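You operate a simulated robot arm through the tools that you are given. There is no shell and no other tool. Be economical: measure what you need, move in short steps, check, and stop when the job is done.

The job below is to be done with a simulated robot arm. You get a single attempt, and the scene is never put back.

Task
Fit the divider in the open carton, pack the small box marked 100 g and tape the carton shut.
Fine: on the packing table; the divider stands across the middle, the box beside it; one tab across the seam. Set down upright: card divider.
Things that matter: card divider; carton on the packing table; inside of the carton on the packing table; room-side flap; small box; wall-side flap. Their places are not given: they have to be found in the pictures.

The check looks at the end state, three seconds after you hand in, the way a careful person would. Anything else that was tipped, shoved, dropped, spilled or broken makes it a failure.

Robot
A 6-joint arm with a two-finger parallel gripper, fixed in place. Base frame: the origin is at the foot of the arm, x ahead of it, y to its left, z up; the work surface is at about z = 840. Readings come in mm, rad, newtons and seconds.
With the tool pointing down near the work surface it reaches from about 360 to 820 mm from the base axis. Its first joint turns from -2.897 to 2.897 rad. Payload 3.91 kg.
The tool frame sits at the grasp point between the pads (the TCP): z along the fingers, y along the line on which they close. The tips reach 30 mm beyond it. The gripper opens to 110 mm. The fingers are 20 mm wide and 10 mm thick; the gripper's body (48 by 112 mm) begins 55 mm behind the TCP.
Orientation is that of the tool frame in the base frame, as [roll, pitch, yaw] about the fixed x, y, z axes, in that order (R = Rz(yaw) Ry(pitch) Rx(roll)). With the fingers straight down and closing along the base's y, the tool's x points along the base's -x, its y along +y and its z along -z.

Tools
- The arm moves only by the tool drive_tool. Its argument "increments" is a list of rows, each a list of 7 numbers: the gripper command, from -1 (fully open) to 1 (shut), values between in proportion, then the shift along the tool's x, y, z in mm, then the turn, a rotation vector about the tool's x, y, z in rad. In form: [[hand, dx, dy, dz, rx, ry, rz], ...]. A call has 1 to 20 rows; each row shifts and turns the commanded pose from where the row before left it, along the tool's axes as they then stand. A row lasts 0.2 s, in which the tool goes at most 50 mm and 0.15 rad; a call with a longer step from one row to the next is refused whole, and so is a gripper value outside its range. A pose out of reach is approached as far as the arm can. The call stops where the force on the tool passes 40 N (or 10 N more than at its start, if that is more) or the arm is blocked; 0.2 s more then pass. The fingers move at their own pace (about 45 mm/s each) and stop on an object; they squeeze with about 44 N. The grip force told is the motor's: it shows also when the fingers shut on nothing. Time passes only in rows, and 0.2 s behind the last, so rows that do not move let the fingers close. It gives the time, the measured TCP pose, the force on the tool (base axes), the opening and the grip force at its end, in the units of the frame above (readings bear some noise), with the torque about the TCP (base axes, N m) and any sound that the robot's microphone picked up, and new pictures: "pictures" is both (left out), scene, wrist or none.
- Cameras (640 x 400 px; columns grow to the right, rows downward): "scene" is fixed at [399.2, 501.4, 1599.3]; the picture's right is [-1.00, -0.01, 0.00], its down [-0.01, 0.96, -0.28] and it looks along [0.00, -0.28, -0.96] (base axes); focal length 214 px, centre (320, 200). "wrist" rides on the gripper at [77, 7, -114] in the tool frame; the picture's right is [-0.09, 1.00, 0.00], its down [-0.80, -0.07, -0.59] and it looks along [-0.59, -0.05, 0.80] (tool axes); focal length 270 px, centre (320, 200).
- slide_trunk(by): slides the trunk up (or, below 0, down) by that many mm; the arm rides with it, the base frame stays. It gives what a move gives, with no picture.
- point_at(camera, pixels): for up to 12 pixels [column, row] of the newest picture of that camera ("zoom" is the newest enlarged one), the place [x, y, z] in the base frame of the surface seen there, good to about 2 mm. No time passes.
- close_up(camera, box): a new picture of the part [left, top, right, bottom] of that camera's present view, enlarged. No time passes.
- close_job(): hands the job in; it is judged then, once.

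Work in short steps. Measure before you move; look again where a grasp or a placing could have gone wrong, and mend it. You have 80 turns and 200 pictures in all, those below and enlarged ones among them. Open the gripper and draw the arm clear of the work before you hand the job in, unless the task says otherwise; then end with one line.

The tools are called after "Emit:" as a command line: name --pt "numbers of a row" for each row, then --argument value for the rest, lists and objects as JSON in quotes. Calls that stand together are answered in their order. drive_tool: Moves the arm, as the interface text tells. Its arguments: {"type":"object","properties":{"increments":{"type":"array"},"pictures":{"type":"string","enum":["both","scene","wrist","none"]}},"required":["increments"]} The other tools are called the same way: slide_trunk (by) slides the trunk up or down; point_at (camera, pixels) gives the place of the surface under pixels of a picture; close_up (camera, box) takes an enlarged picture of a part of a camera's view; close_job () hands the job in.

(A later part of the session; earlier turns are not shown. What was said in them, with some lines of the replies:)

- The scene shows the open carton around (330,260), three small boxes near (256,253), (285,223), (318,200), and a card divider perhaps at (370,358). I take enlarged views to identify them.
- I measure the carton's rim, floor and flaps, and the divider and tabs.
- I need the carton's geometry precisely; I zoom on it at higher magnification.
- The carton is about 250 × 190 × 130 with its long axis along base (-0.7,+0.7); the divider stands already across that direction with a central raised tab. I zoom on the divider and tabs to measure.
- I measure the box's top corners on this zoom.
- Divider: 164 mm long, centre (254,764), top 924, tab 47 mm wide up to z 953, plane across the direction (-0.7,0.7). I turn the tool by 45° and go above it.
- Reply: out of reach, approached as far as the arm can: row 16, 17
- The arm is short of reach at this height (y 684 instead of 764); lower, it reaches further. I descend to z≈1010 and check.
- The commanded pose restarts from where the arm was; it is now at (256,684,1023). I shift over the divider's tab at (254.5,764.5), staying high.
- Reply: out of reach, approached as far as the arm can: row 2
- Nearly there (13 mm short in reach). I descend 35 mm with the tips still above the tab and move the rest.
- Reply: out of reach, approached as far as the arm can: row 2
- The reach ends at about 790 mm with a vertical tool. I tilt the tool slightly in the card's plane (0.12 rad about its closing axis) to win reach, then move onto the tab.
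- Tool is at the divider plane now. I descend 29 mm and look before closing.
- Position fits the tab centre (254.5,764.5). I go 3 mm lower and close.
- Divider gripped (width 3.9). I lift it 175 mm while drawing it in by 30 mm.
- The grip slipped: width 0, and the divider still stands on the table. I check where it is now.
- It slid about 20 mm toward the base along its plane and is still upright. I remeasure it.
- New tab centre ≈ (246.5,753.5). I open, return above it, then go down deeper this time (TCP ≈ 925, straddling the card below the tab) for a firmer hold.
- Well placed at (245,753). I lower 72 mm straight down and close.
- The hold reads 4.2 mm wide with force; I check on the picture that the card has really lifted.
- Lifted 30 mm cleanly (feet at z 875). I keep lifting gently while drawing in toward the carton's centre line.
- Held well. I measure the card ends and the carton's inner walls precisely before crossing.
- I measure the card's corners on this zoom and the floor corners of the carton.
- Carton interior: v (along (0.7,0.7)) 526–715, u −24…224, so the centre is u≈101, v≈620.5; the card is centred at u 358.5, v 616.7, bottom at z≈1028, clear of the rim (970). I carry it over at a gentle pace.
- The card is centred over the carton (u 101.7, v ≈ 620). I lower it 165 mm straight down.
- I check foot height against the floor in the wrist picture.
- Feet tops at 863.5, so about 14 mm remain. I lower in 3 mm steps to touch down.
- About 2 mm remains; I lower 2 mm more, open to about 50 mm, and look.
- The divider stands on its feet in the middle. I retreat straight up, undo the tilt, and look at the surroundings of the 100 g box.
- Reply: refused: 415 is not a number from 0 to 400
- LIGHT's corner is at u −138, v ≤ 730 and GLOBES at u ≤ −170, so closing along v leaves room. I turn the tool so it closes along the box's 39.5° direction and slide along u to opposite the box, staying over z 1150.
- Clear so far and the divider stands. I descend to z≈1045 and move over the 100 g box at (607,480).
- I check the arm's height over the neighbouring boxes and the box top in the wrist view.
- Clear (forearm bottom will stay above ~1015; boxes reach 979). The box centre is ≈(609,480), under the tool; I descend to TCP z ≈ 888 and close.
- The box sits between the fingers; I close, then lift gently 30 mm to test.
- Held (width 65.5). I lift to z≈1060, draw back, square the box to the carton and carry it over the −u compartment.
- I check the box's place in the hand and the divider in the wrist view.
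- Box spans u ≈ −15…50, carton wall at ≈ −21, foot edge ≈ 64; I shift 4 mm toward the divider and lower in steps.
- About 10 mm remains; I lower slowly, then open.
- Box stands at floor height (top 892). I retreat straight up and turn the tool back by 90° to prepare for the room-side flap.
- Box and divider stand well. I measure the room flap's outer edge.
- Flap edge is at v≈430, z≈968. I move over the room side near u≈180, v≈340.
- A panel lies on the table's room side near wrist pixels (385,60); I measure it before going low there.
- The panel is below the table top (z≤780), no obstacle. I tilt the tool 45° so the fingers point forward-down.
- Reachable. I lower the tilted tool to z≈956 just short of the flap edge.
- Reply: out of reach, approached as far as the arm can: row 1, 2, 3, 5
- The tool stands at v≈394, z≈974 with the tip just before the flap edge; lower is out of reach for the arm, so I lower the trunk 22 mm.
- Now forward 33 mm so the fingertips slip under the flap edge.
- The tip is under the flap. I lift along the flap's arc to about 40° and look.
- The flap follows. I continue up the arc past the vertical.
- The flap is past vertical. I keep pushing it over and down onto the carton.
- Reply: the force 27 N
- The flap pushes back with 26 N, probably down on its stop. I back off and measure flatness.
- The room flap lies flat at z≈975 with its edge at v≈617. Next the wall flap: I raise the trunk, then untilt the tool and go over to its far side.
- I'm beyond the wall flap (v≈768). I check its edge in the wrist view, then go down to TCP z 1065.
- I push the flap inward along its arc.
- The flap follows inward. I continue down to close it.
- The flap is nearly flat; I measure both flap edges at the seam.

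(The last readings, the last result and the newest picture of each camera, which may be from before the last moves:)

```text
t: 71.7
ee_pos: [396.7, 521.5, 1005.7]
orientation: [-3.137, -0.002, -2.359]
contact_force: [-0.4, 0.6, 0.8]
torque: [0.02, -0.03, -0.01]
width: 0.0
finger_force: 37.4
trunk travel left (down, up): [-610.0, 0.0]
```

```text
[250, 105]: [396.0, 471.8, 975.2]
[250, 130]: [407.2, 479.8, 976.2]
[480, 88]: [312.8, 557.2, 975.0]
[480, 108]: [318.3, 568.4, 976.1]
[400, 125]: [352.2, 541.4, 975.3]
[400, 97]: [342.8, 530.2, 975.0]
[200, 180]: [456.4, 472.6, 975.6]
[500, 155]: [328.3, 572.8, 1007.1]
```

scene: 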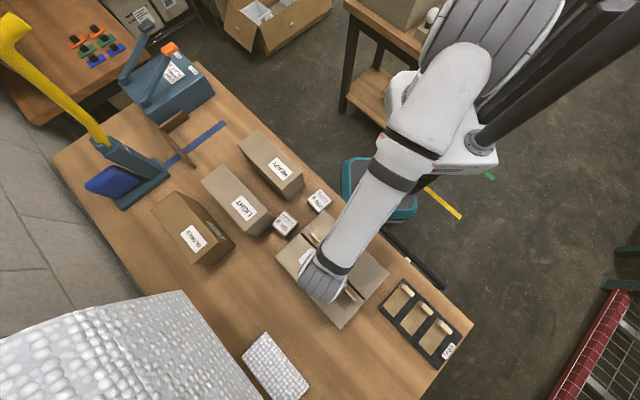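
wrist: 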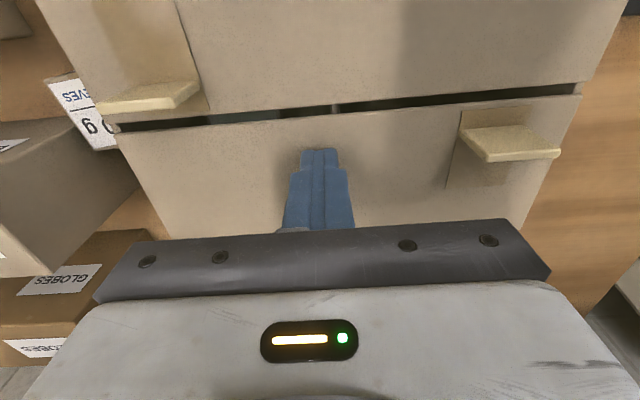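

Both flaps are flat at z≈975, seam at v≈620. I retreat up and turn the tool to close along v for the tab's grip block.

Emit:
drive_tool --pt "1 0 0 -45 0 0 0" --pt "1 0 0 -45 0 0 0" --pt "0 0 0 -45 0 0 0" --pt "0 0 0 0 0 0 0.143" --pt "0 0 0 0 0 0 0.143" --pt "0 0 0 0 0 0 0.143" --pt "0 0 0 0 0 0 0.143" --pt "0 0 0 0 0 0 0.143" --pt "0 0 0 0 0 0 0.143" --pt "0 0 0 0 0 0 0.143" --pt "0 0 0 0 0 0 0.143" --pt "0 0 0 0 0 0 0.143" --pt "0 0 0 0 0 0 0.143" --pt "0 0 0 0 0 0 0.141" --pt "0 41 -24.8 0 0 0 0" --pt "0 41 -24.8 0 0 0 0" --pt "0 41 -24.8 0 0 0 0" --pt "0 41 -24.8 0 0 0 0" --pt "0 41 -24.8 0 0 0 0" --pt "0 41 -24.8 0 0 0 0"

Emit:
close_up --camera "scene" --box '[260, 210, 420, 350]'

```text
t: 75.9
ee_pos: [114.4, 595.1, 1140.5]
orientation: [-3.141, 0.006, 2.354]
contact_force: [0.2, 0.7, 0.9]
torque: [0.06, 0.0, 0.0]
width: 55.3
finger_force: 0.1
trunk travel left (down, up): [-610.0, 0.0]
```

scene: 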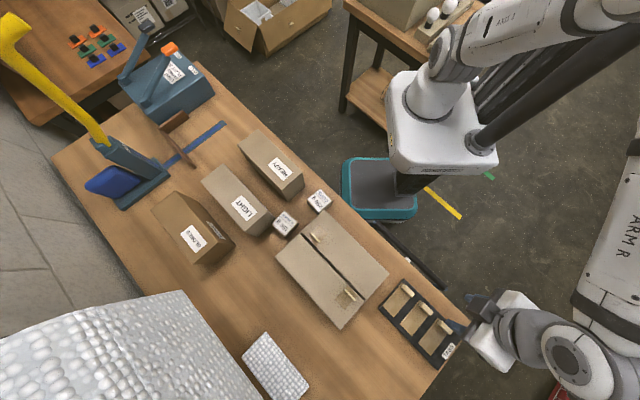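
wrist: 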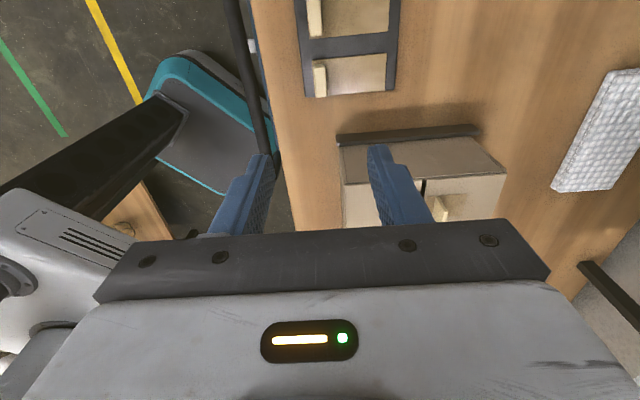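

```text
2.86 times, centred on (340, 280) of scene
```

zoom: 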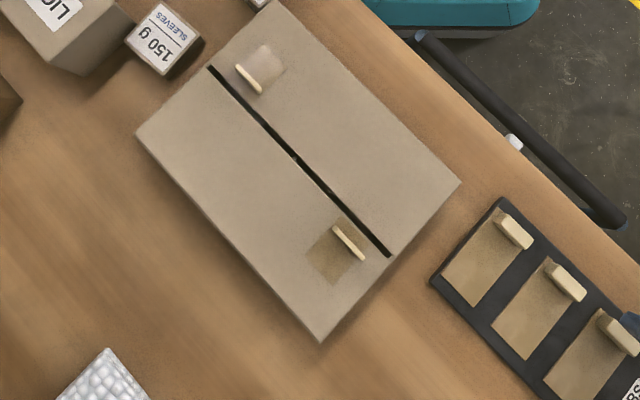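

Carton shut with a narrow seam. I measure the tab's block and the seam on this zoom.

Emit:
point_at --camera "zoom" --pixels '[[505, 218], [528, 240], [512, 238], [515, 225], [520, 233], [490, 260], [445, 275], [478, 303], [297, 152], [303, 160], [275, 150], [320, 160]]'

Emit:
point_at --camera "wrist" --pixels '[[315, 62], [323, 62], [318, 94], [326, 92], [319, 80], [360, 75], [384, 60], [384, 88]]'

```text
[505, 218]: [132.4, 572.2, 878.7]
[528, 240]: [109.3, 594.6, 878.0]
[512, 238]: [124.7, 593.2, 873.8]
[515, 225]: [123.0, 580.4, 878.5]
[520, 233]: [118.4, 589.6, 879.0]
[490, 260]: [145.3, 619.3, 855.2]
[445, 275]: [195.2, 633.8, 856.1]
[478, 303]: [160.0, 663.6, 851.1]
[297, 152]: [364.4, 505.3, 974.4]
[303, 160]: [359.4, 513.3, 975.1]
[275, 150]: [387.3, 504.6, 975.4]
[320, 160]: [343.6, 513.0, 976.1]
```

```text
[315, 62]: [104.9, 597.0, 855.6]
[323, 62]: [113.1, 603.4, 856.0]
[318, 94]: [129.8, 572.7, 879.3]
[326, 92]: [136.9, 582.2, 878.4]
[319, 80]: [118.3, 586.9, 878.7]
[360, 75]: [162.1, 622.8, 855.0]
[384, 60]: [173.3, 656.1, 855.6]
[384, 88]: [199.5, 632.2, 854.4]
```

Block centre ≈ u 330, v 502 (TCP at u 340, v 502). I shift 10 mm and descend to z≈920 to look.

Emit:
drive_tool --pt "0 -10 0 40 0 0 0" --pt "0 0 0 45 0 0 0" --pt "0 0 0 45 0 0 0" --pt "0 0 0 45 0 0 0" --pt "0 0 0 43 0 0 0" --pt "0 0 0 0 0 0 0"

```text
t: 77.3
ee_pos: [122.0, 588.0, 920.0]
orientation: [3.141, 0.004, 2.355]
contact_force: [0.3, 0.0, -0.5]
torque: [-0.02, 0.02, -0.01]
width: 55.1
finger_force: 0.0
trunk travel left (down, up): [-610.0, 0.0]
```

scene: 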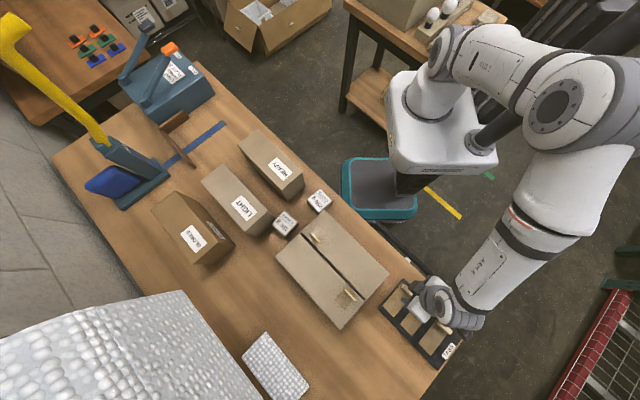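
wrist: 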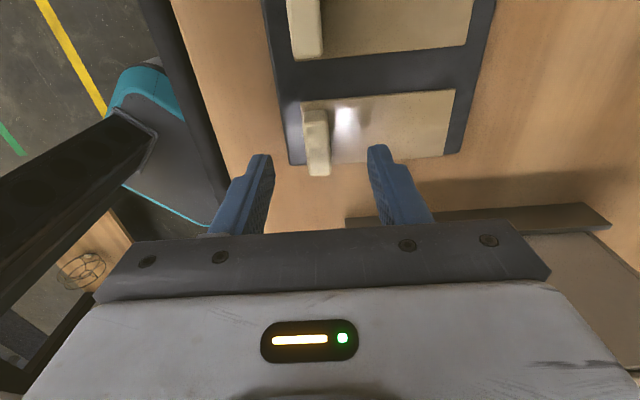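

Emit:
point_at --camera "wrist" --pixels '[[316, 112], [317, 165], [309, 140], [326, 138], [318, 140], [400, 120], [447, 95], [445, 150], [330, 160]]'

```text
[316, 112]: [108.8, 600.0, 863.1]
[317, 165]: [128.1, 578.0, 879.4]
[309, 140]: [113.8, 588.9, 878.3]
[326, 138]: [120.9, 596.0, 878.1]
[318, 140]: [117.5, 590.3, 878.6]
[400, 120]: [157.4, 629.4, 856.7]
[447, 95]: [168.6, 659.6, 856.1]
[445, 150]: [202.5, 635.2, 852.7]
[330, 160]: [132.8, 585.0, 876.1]
```

Centred on the block. I descend 31 mm (tips just above the plate at 856) and close.

Emit:
drive_tool --pt "0 2 0 16 0 0 0" --pt "0 0 0 15 0 0 0" --pt "1 0 0 0 0 0 0" --pt "1 0 0 0 0 0 0" --pt "1 0 0 0 0 0 0" --pt "1 0 0 0 0 0 0" --pt "1 0 0 0 0 0 0" --pt "1 0 0 -8 0 0 0" --pt "1 0 0 -10 0 0 0" --pt "1 0 0 -12 0 0 0" --pt "1 0 0 0 0 0 0"

```text
t: 79.7
ee_pos: [120.7, 584.0, 920.2]
orientation: [-3.139, 0.006, 2.358]
contact_force: [0.2, 0.0, 0.1]
torque: [-0.01, 0.0, -0.01]
width: 14.2
finger_force: 43.8
trunk travel left (down, up): [-610.0, 0.0]
```

scene: 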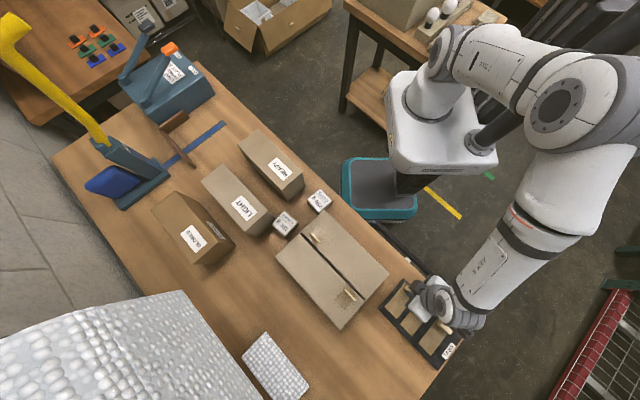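
wrist: 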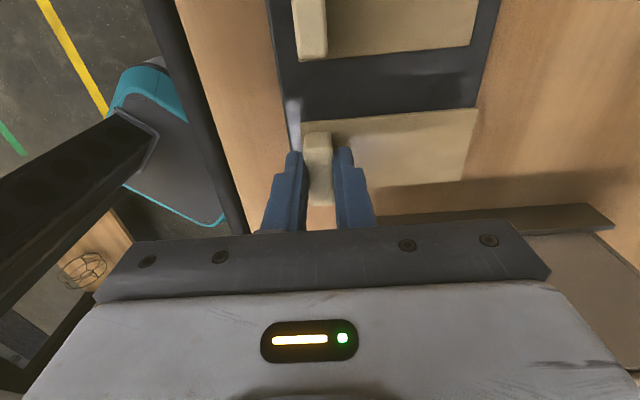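

The tab is in hand. I measure its plate relative to the tool.

Emit:
point_at --camera "wrist" --pixels '[[345, 125], [475, 112], [463, 180], [380, 150], [370, 180], [460, 145]]'

```text
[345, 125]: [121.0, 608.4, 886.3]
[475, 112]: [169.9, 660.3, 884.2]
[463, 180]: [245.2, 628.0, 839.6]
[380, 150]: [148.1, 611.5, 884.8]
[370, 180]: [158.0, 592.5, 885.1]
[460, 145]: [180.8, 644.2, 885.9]
```

Plate is level, 35 mm below the TCP, reaching v ≈ 494–587. I lift it and carry it over the seam at the carton's middle.

Emit:
drive_tool --pt "1 0 0 -20 0 0 0" --pt "1 0 0 -35 0 0 0" --pt "1 0 0 -35 0 0 0" --pt "1 0 0 -35 0 0 0" --pt "1 0 0 -35 0 0 0" --pt "1 -18 6.5 0 0 0 0" --pt "1 -30 10.8 0 0 0 0" --pt "1 -30 10.8 0 0 0 0" --pt "1 -30 10.8 0 0 0 0" --pt "1 -30 10.8 0 0 0 0" --pt "1 -30 10.8 0 0 0 0" --pt "1 -30 10.8 0 0 0 0" --pt "1 -29 10.7 0 0 0 0" --pt "1 0 0 0 0 0 0"

```text
t: 82.7
ee_pos: [340.7, 481.6, 1080.8]
orientation: [-3.137, 0.007, 2.354]
contact_force: [-0.1, 0.6, -0.1]
torque: [0.01, -0.02, 0.03]
width: 13.9
finger_force: 43.8
trunk travel left (down, up): [-610.0, 0.0]
```

scene: 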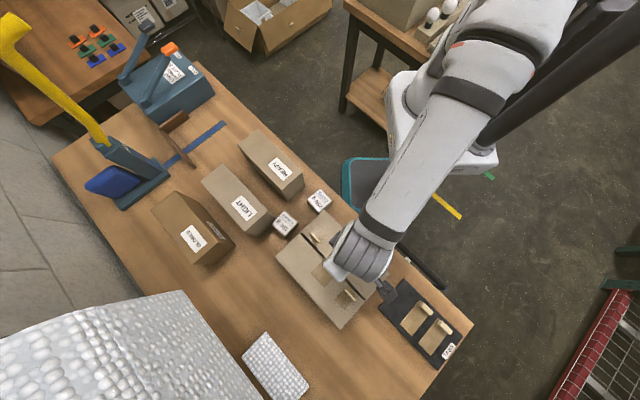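
wrist: 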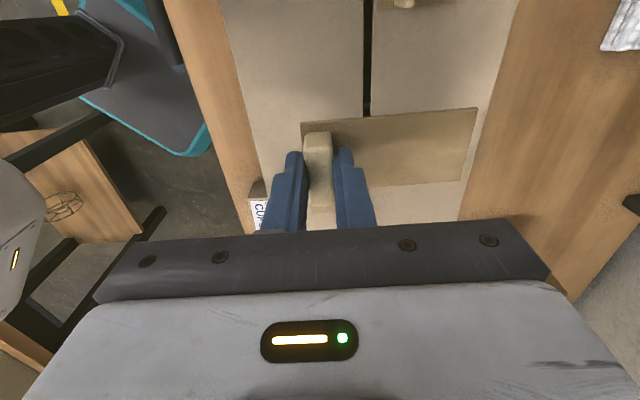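

I check seam and plate positions before lowering.

Emit:
point_at --camera "wrist" --pixels '[[361, 90], [374, 90], [361, 20], [374, 20], [472, 112], [465, 170], [340, 125], [320, 140]]'

```text
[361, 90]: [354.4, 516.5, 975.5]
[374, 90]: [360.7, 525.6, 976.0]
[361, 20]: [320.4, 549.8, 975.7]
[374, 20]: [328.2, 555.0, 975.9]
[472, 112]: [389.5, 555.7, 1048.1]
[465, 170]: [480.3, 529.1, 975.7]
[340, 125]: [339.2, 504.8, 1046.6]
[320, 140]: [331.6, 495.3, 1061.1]
```

Seam centre v≈620.5; plate spans v≈574–668, so it straddles the seam. I lower 60 mm, then press gently.

Emit:
drive_tool --pt "1 0 0 20 0 0 0" --pt "1 0 0 20 0 0 0" --pt "1 0 0 15 0 0 0" --pt "1 0 0 5 0 0 0" --pt "1 0 0 3 0 0 0" --pt "1 0 0 2 0 0 0" --pt "1 0 0 2 0 0 0" --pt "1 0 0 2 0 0 0" --pt "1 0 0 1 0 0 0" --pt "1 0 0 0 0 0 0"

```text
t: 84.9
ee_pos: [339.8, 482.1, 1014.1]
orientation: [3.139, 0.007, 2.357]
contact_force: [0.7, 2.8, 17.7]
torque: [0.11, -0.11, 0.02]
width: 13.9
finger_force: 44.1
trunk travel left (down, up): [-610.0, 0.0]
```

scene: 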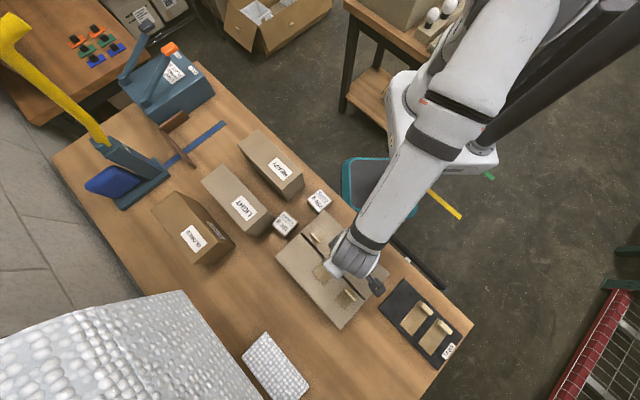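
wrist: 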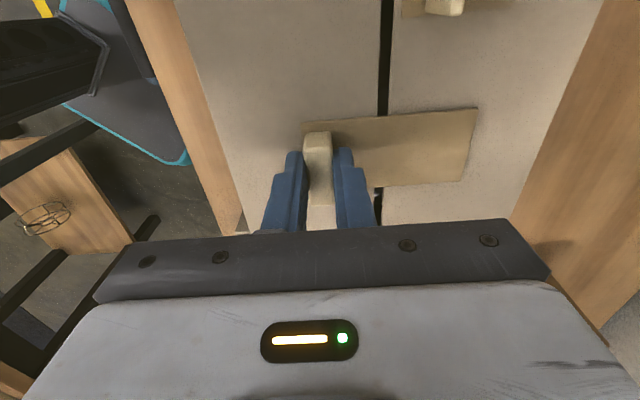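

Pressed with ~18 N, lying across the seam. I release, rise 60 mm and inspect.

Emit:
drive_tool --pt "1 0 0 0 0 0 0" --pt "0.5 0 0 0 0 0 0" --pt "0.4 0 0 0 0 0 0" --pt "0.4 0 0 0 0 0 0" --pt "0.4 0 0 -15 0 0 0" --pt "0.4 0 0 -25 0 0 0" --pt "0.4 0 0 -30 0 0 0" --pt "0.4 0 0 0 0 0 0" --pictures "wrist"

Emit:
point_at --camera "wrist" --pixels '[[340, 105], [380, 100], [420, 95], [380, 120], [370, 50], [318, 110], [400, 110]]'

```text
t: 86.7
ee_pos: [339.0, 484.1, 1081.8]
orientation: [-3.14, 0.006, 2.356]
contact_force: [0.7, -0.1, -0.5]
torque: [0.01, 0.01, 0.0]
width: 32.8
finger_force: 0.2
trunk travel left (down, up): [-610.0, 0.0]
```

wrist: 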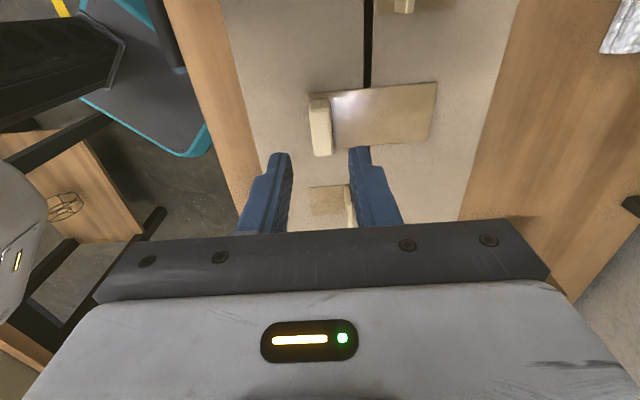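

```text
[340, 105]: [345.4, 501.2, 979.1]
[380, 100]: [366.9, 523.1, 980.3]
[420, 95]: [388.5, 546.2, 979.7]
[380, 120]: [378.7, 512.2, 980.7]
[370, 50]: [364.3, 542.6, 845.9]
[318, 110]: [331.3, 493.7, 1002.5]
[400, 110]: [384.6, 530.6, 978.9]
```

The tab lies flat (z≈980) across the seam. To bond the wall-side half too, I close the fingers and press lightly at v≈646.

Emit:
drive_tool --pt "1 0 32 0 0 0 0" --pt "1 0 32 0 0 0 0" --pt "1 0 0 0 0 0 0" --pt "1 0 0 30 0 0 0" --pt "1 0 0 30 0 0 0" --pt "1 0 0 6 0 0 0" --pt "1 0 0 3 0 0 0" --pt "1 0 0 2 0 0 0" --pt "1 0 0 2 0 0 0" --pt "1 0 0 0 0 0 0" --pictures "wrist"

```text
t: 88.9
ee_pos: [386.2, 528.5, 1009.6]
orientation: [3.14, 0.005, 2.355]
contact_force: [1.9, -0.4, 10.2]
torque: [0.02, -0.06, -0.01]
width: 0.2
finger_force: 38.2
trunk travel left (down, up): [-610.0, 0.0]
```

wrist: 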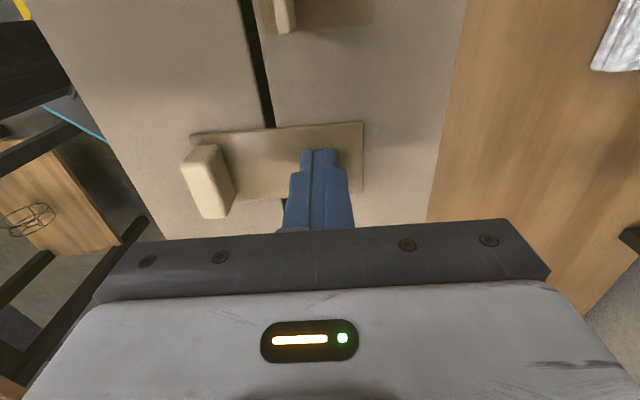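

Pressed with 10 N. I press 1 mm more, then rise and draw the arm clear toward the room side, opening the gripper.

Emit:
drive_tool --pt "1 0 0 1 0 0 0" --pt "1 0 0 0 0 0 0" --pt "1 0 0 -20 0 0 0" --pt "1 0 0 -45 0 0 0" --pt "1 0 0 -45 0 0 0" --pt "-1 0 0 -45 0 0 0" --pt "-1 30 -35 0 0 0 0" --pt "-1 30 -35 0 0 0 0" --pt "-1 30 -35 0 0 0 0" --pt "-1 30 -35 0 0 0 0" --pt "-1 30 -35 0 0 0 0" --pt "-1 30 -35 0 0 0 0" --pt "-1 0 0 0 0 0 0"

Emit:
close_up --camera "scene" --box '[260, 200, 420, 340]'

Emit:
point_at --camera "zoom" --pixels '[[300, 190], [285, 200], [320, 170], [350, 130], [200, 150], [375, 280], [300, 330], [250, 80], [420, 210]]'

```text
t: 91.7
ee_pos: [106.4, 509.1, 1160.3]
orientation: [-3.137, 0.004, 2.355]
contact_force: [0.5, 0.0, 0.1]
torque: [-0.01, 0.01, 0.03]
width: 110.0
finger_force: 0.1
trunk travel left (down, up): [-610.0, 0.0]
```

scene: 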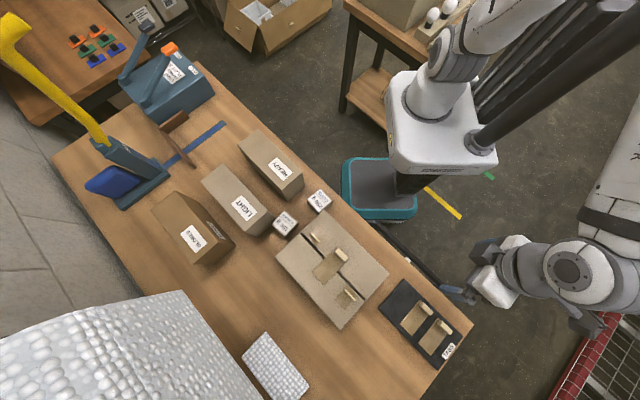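
wrist: 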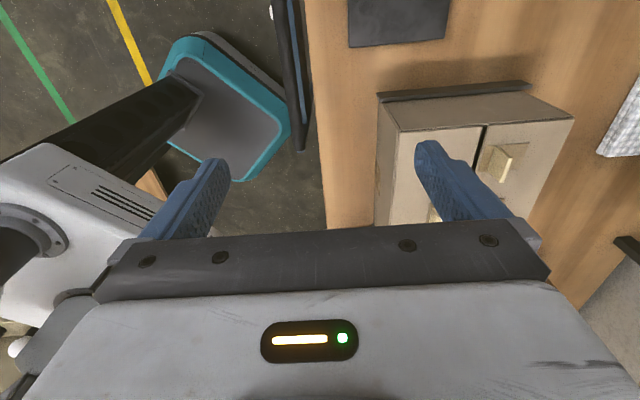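

```text
2.86 times, centred on (340, 270) of scene
```

zoom: 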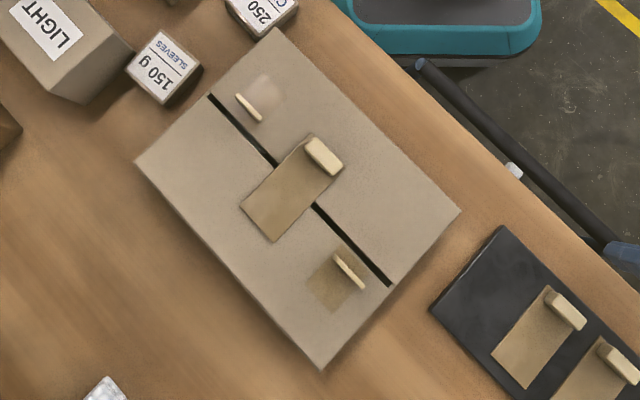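

```text
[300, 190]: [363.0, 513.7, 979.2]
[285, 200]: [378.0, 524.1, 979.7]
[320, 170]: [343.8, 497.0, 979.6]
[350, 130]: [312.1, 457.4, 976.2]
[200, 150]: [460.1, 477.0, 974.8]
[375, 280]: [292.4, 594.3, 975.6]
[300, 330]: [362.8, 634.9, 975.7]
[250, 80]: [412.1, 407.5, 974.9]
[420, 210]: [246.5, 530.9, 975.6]
```

The carton is shut and flat at z≈975, with one tab across the seam at its middle. The gripper is open and the arm is clear, so I hand in.

Emit:
close_job

```text
The job is handed in.
```

The divider stands across the middle of the carton with the 100 g box beside it, both flaps are closed flat, and one tab is pressed across the seam. I handed the job in with the gripper open and the arm clear. The divider slipped once while being lifted off the table; it stayed upright and moved about 15 mm before I re-gripped it.
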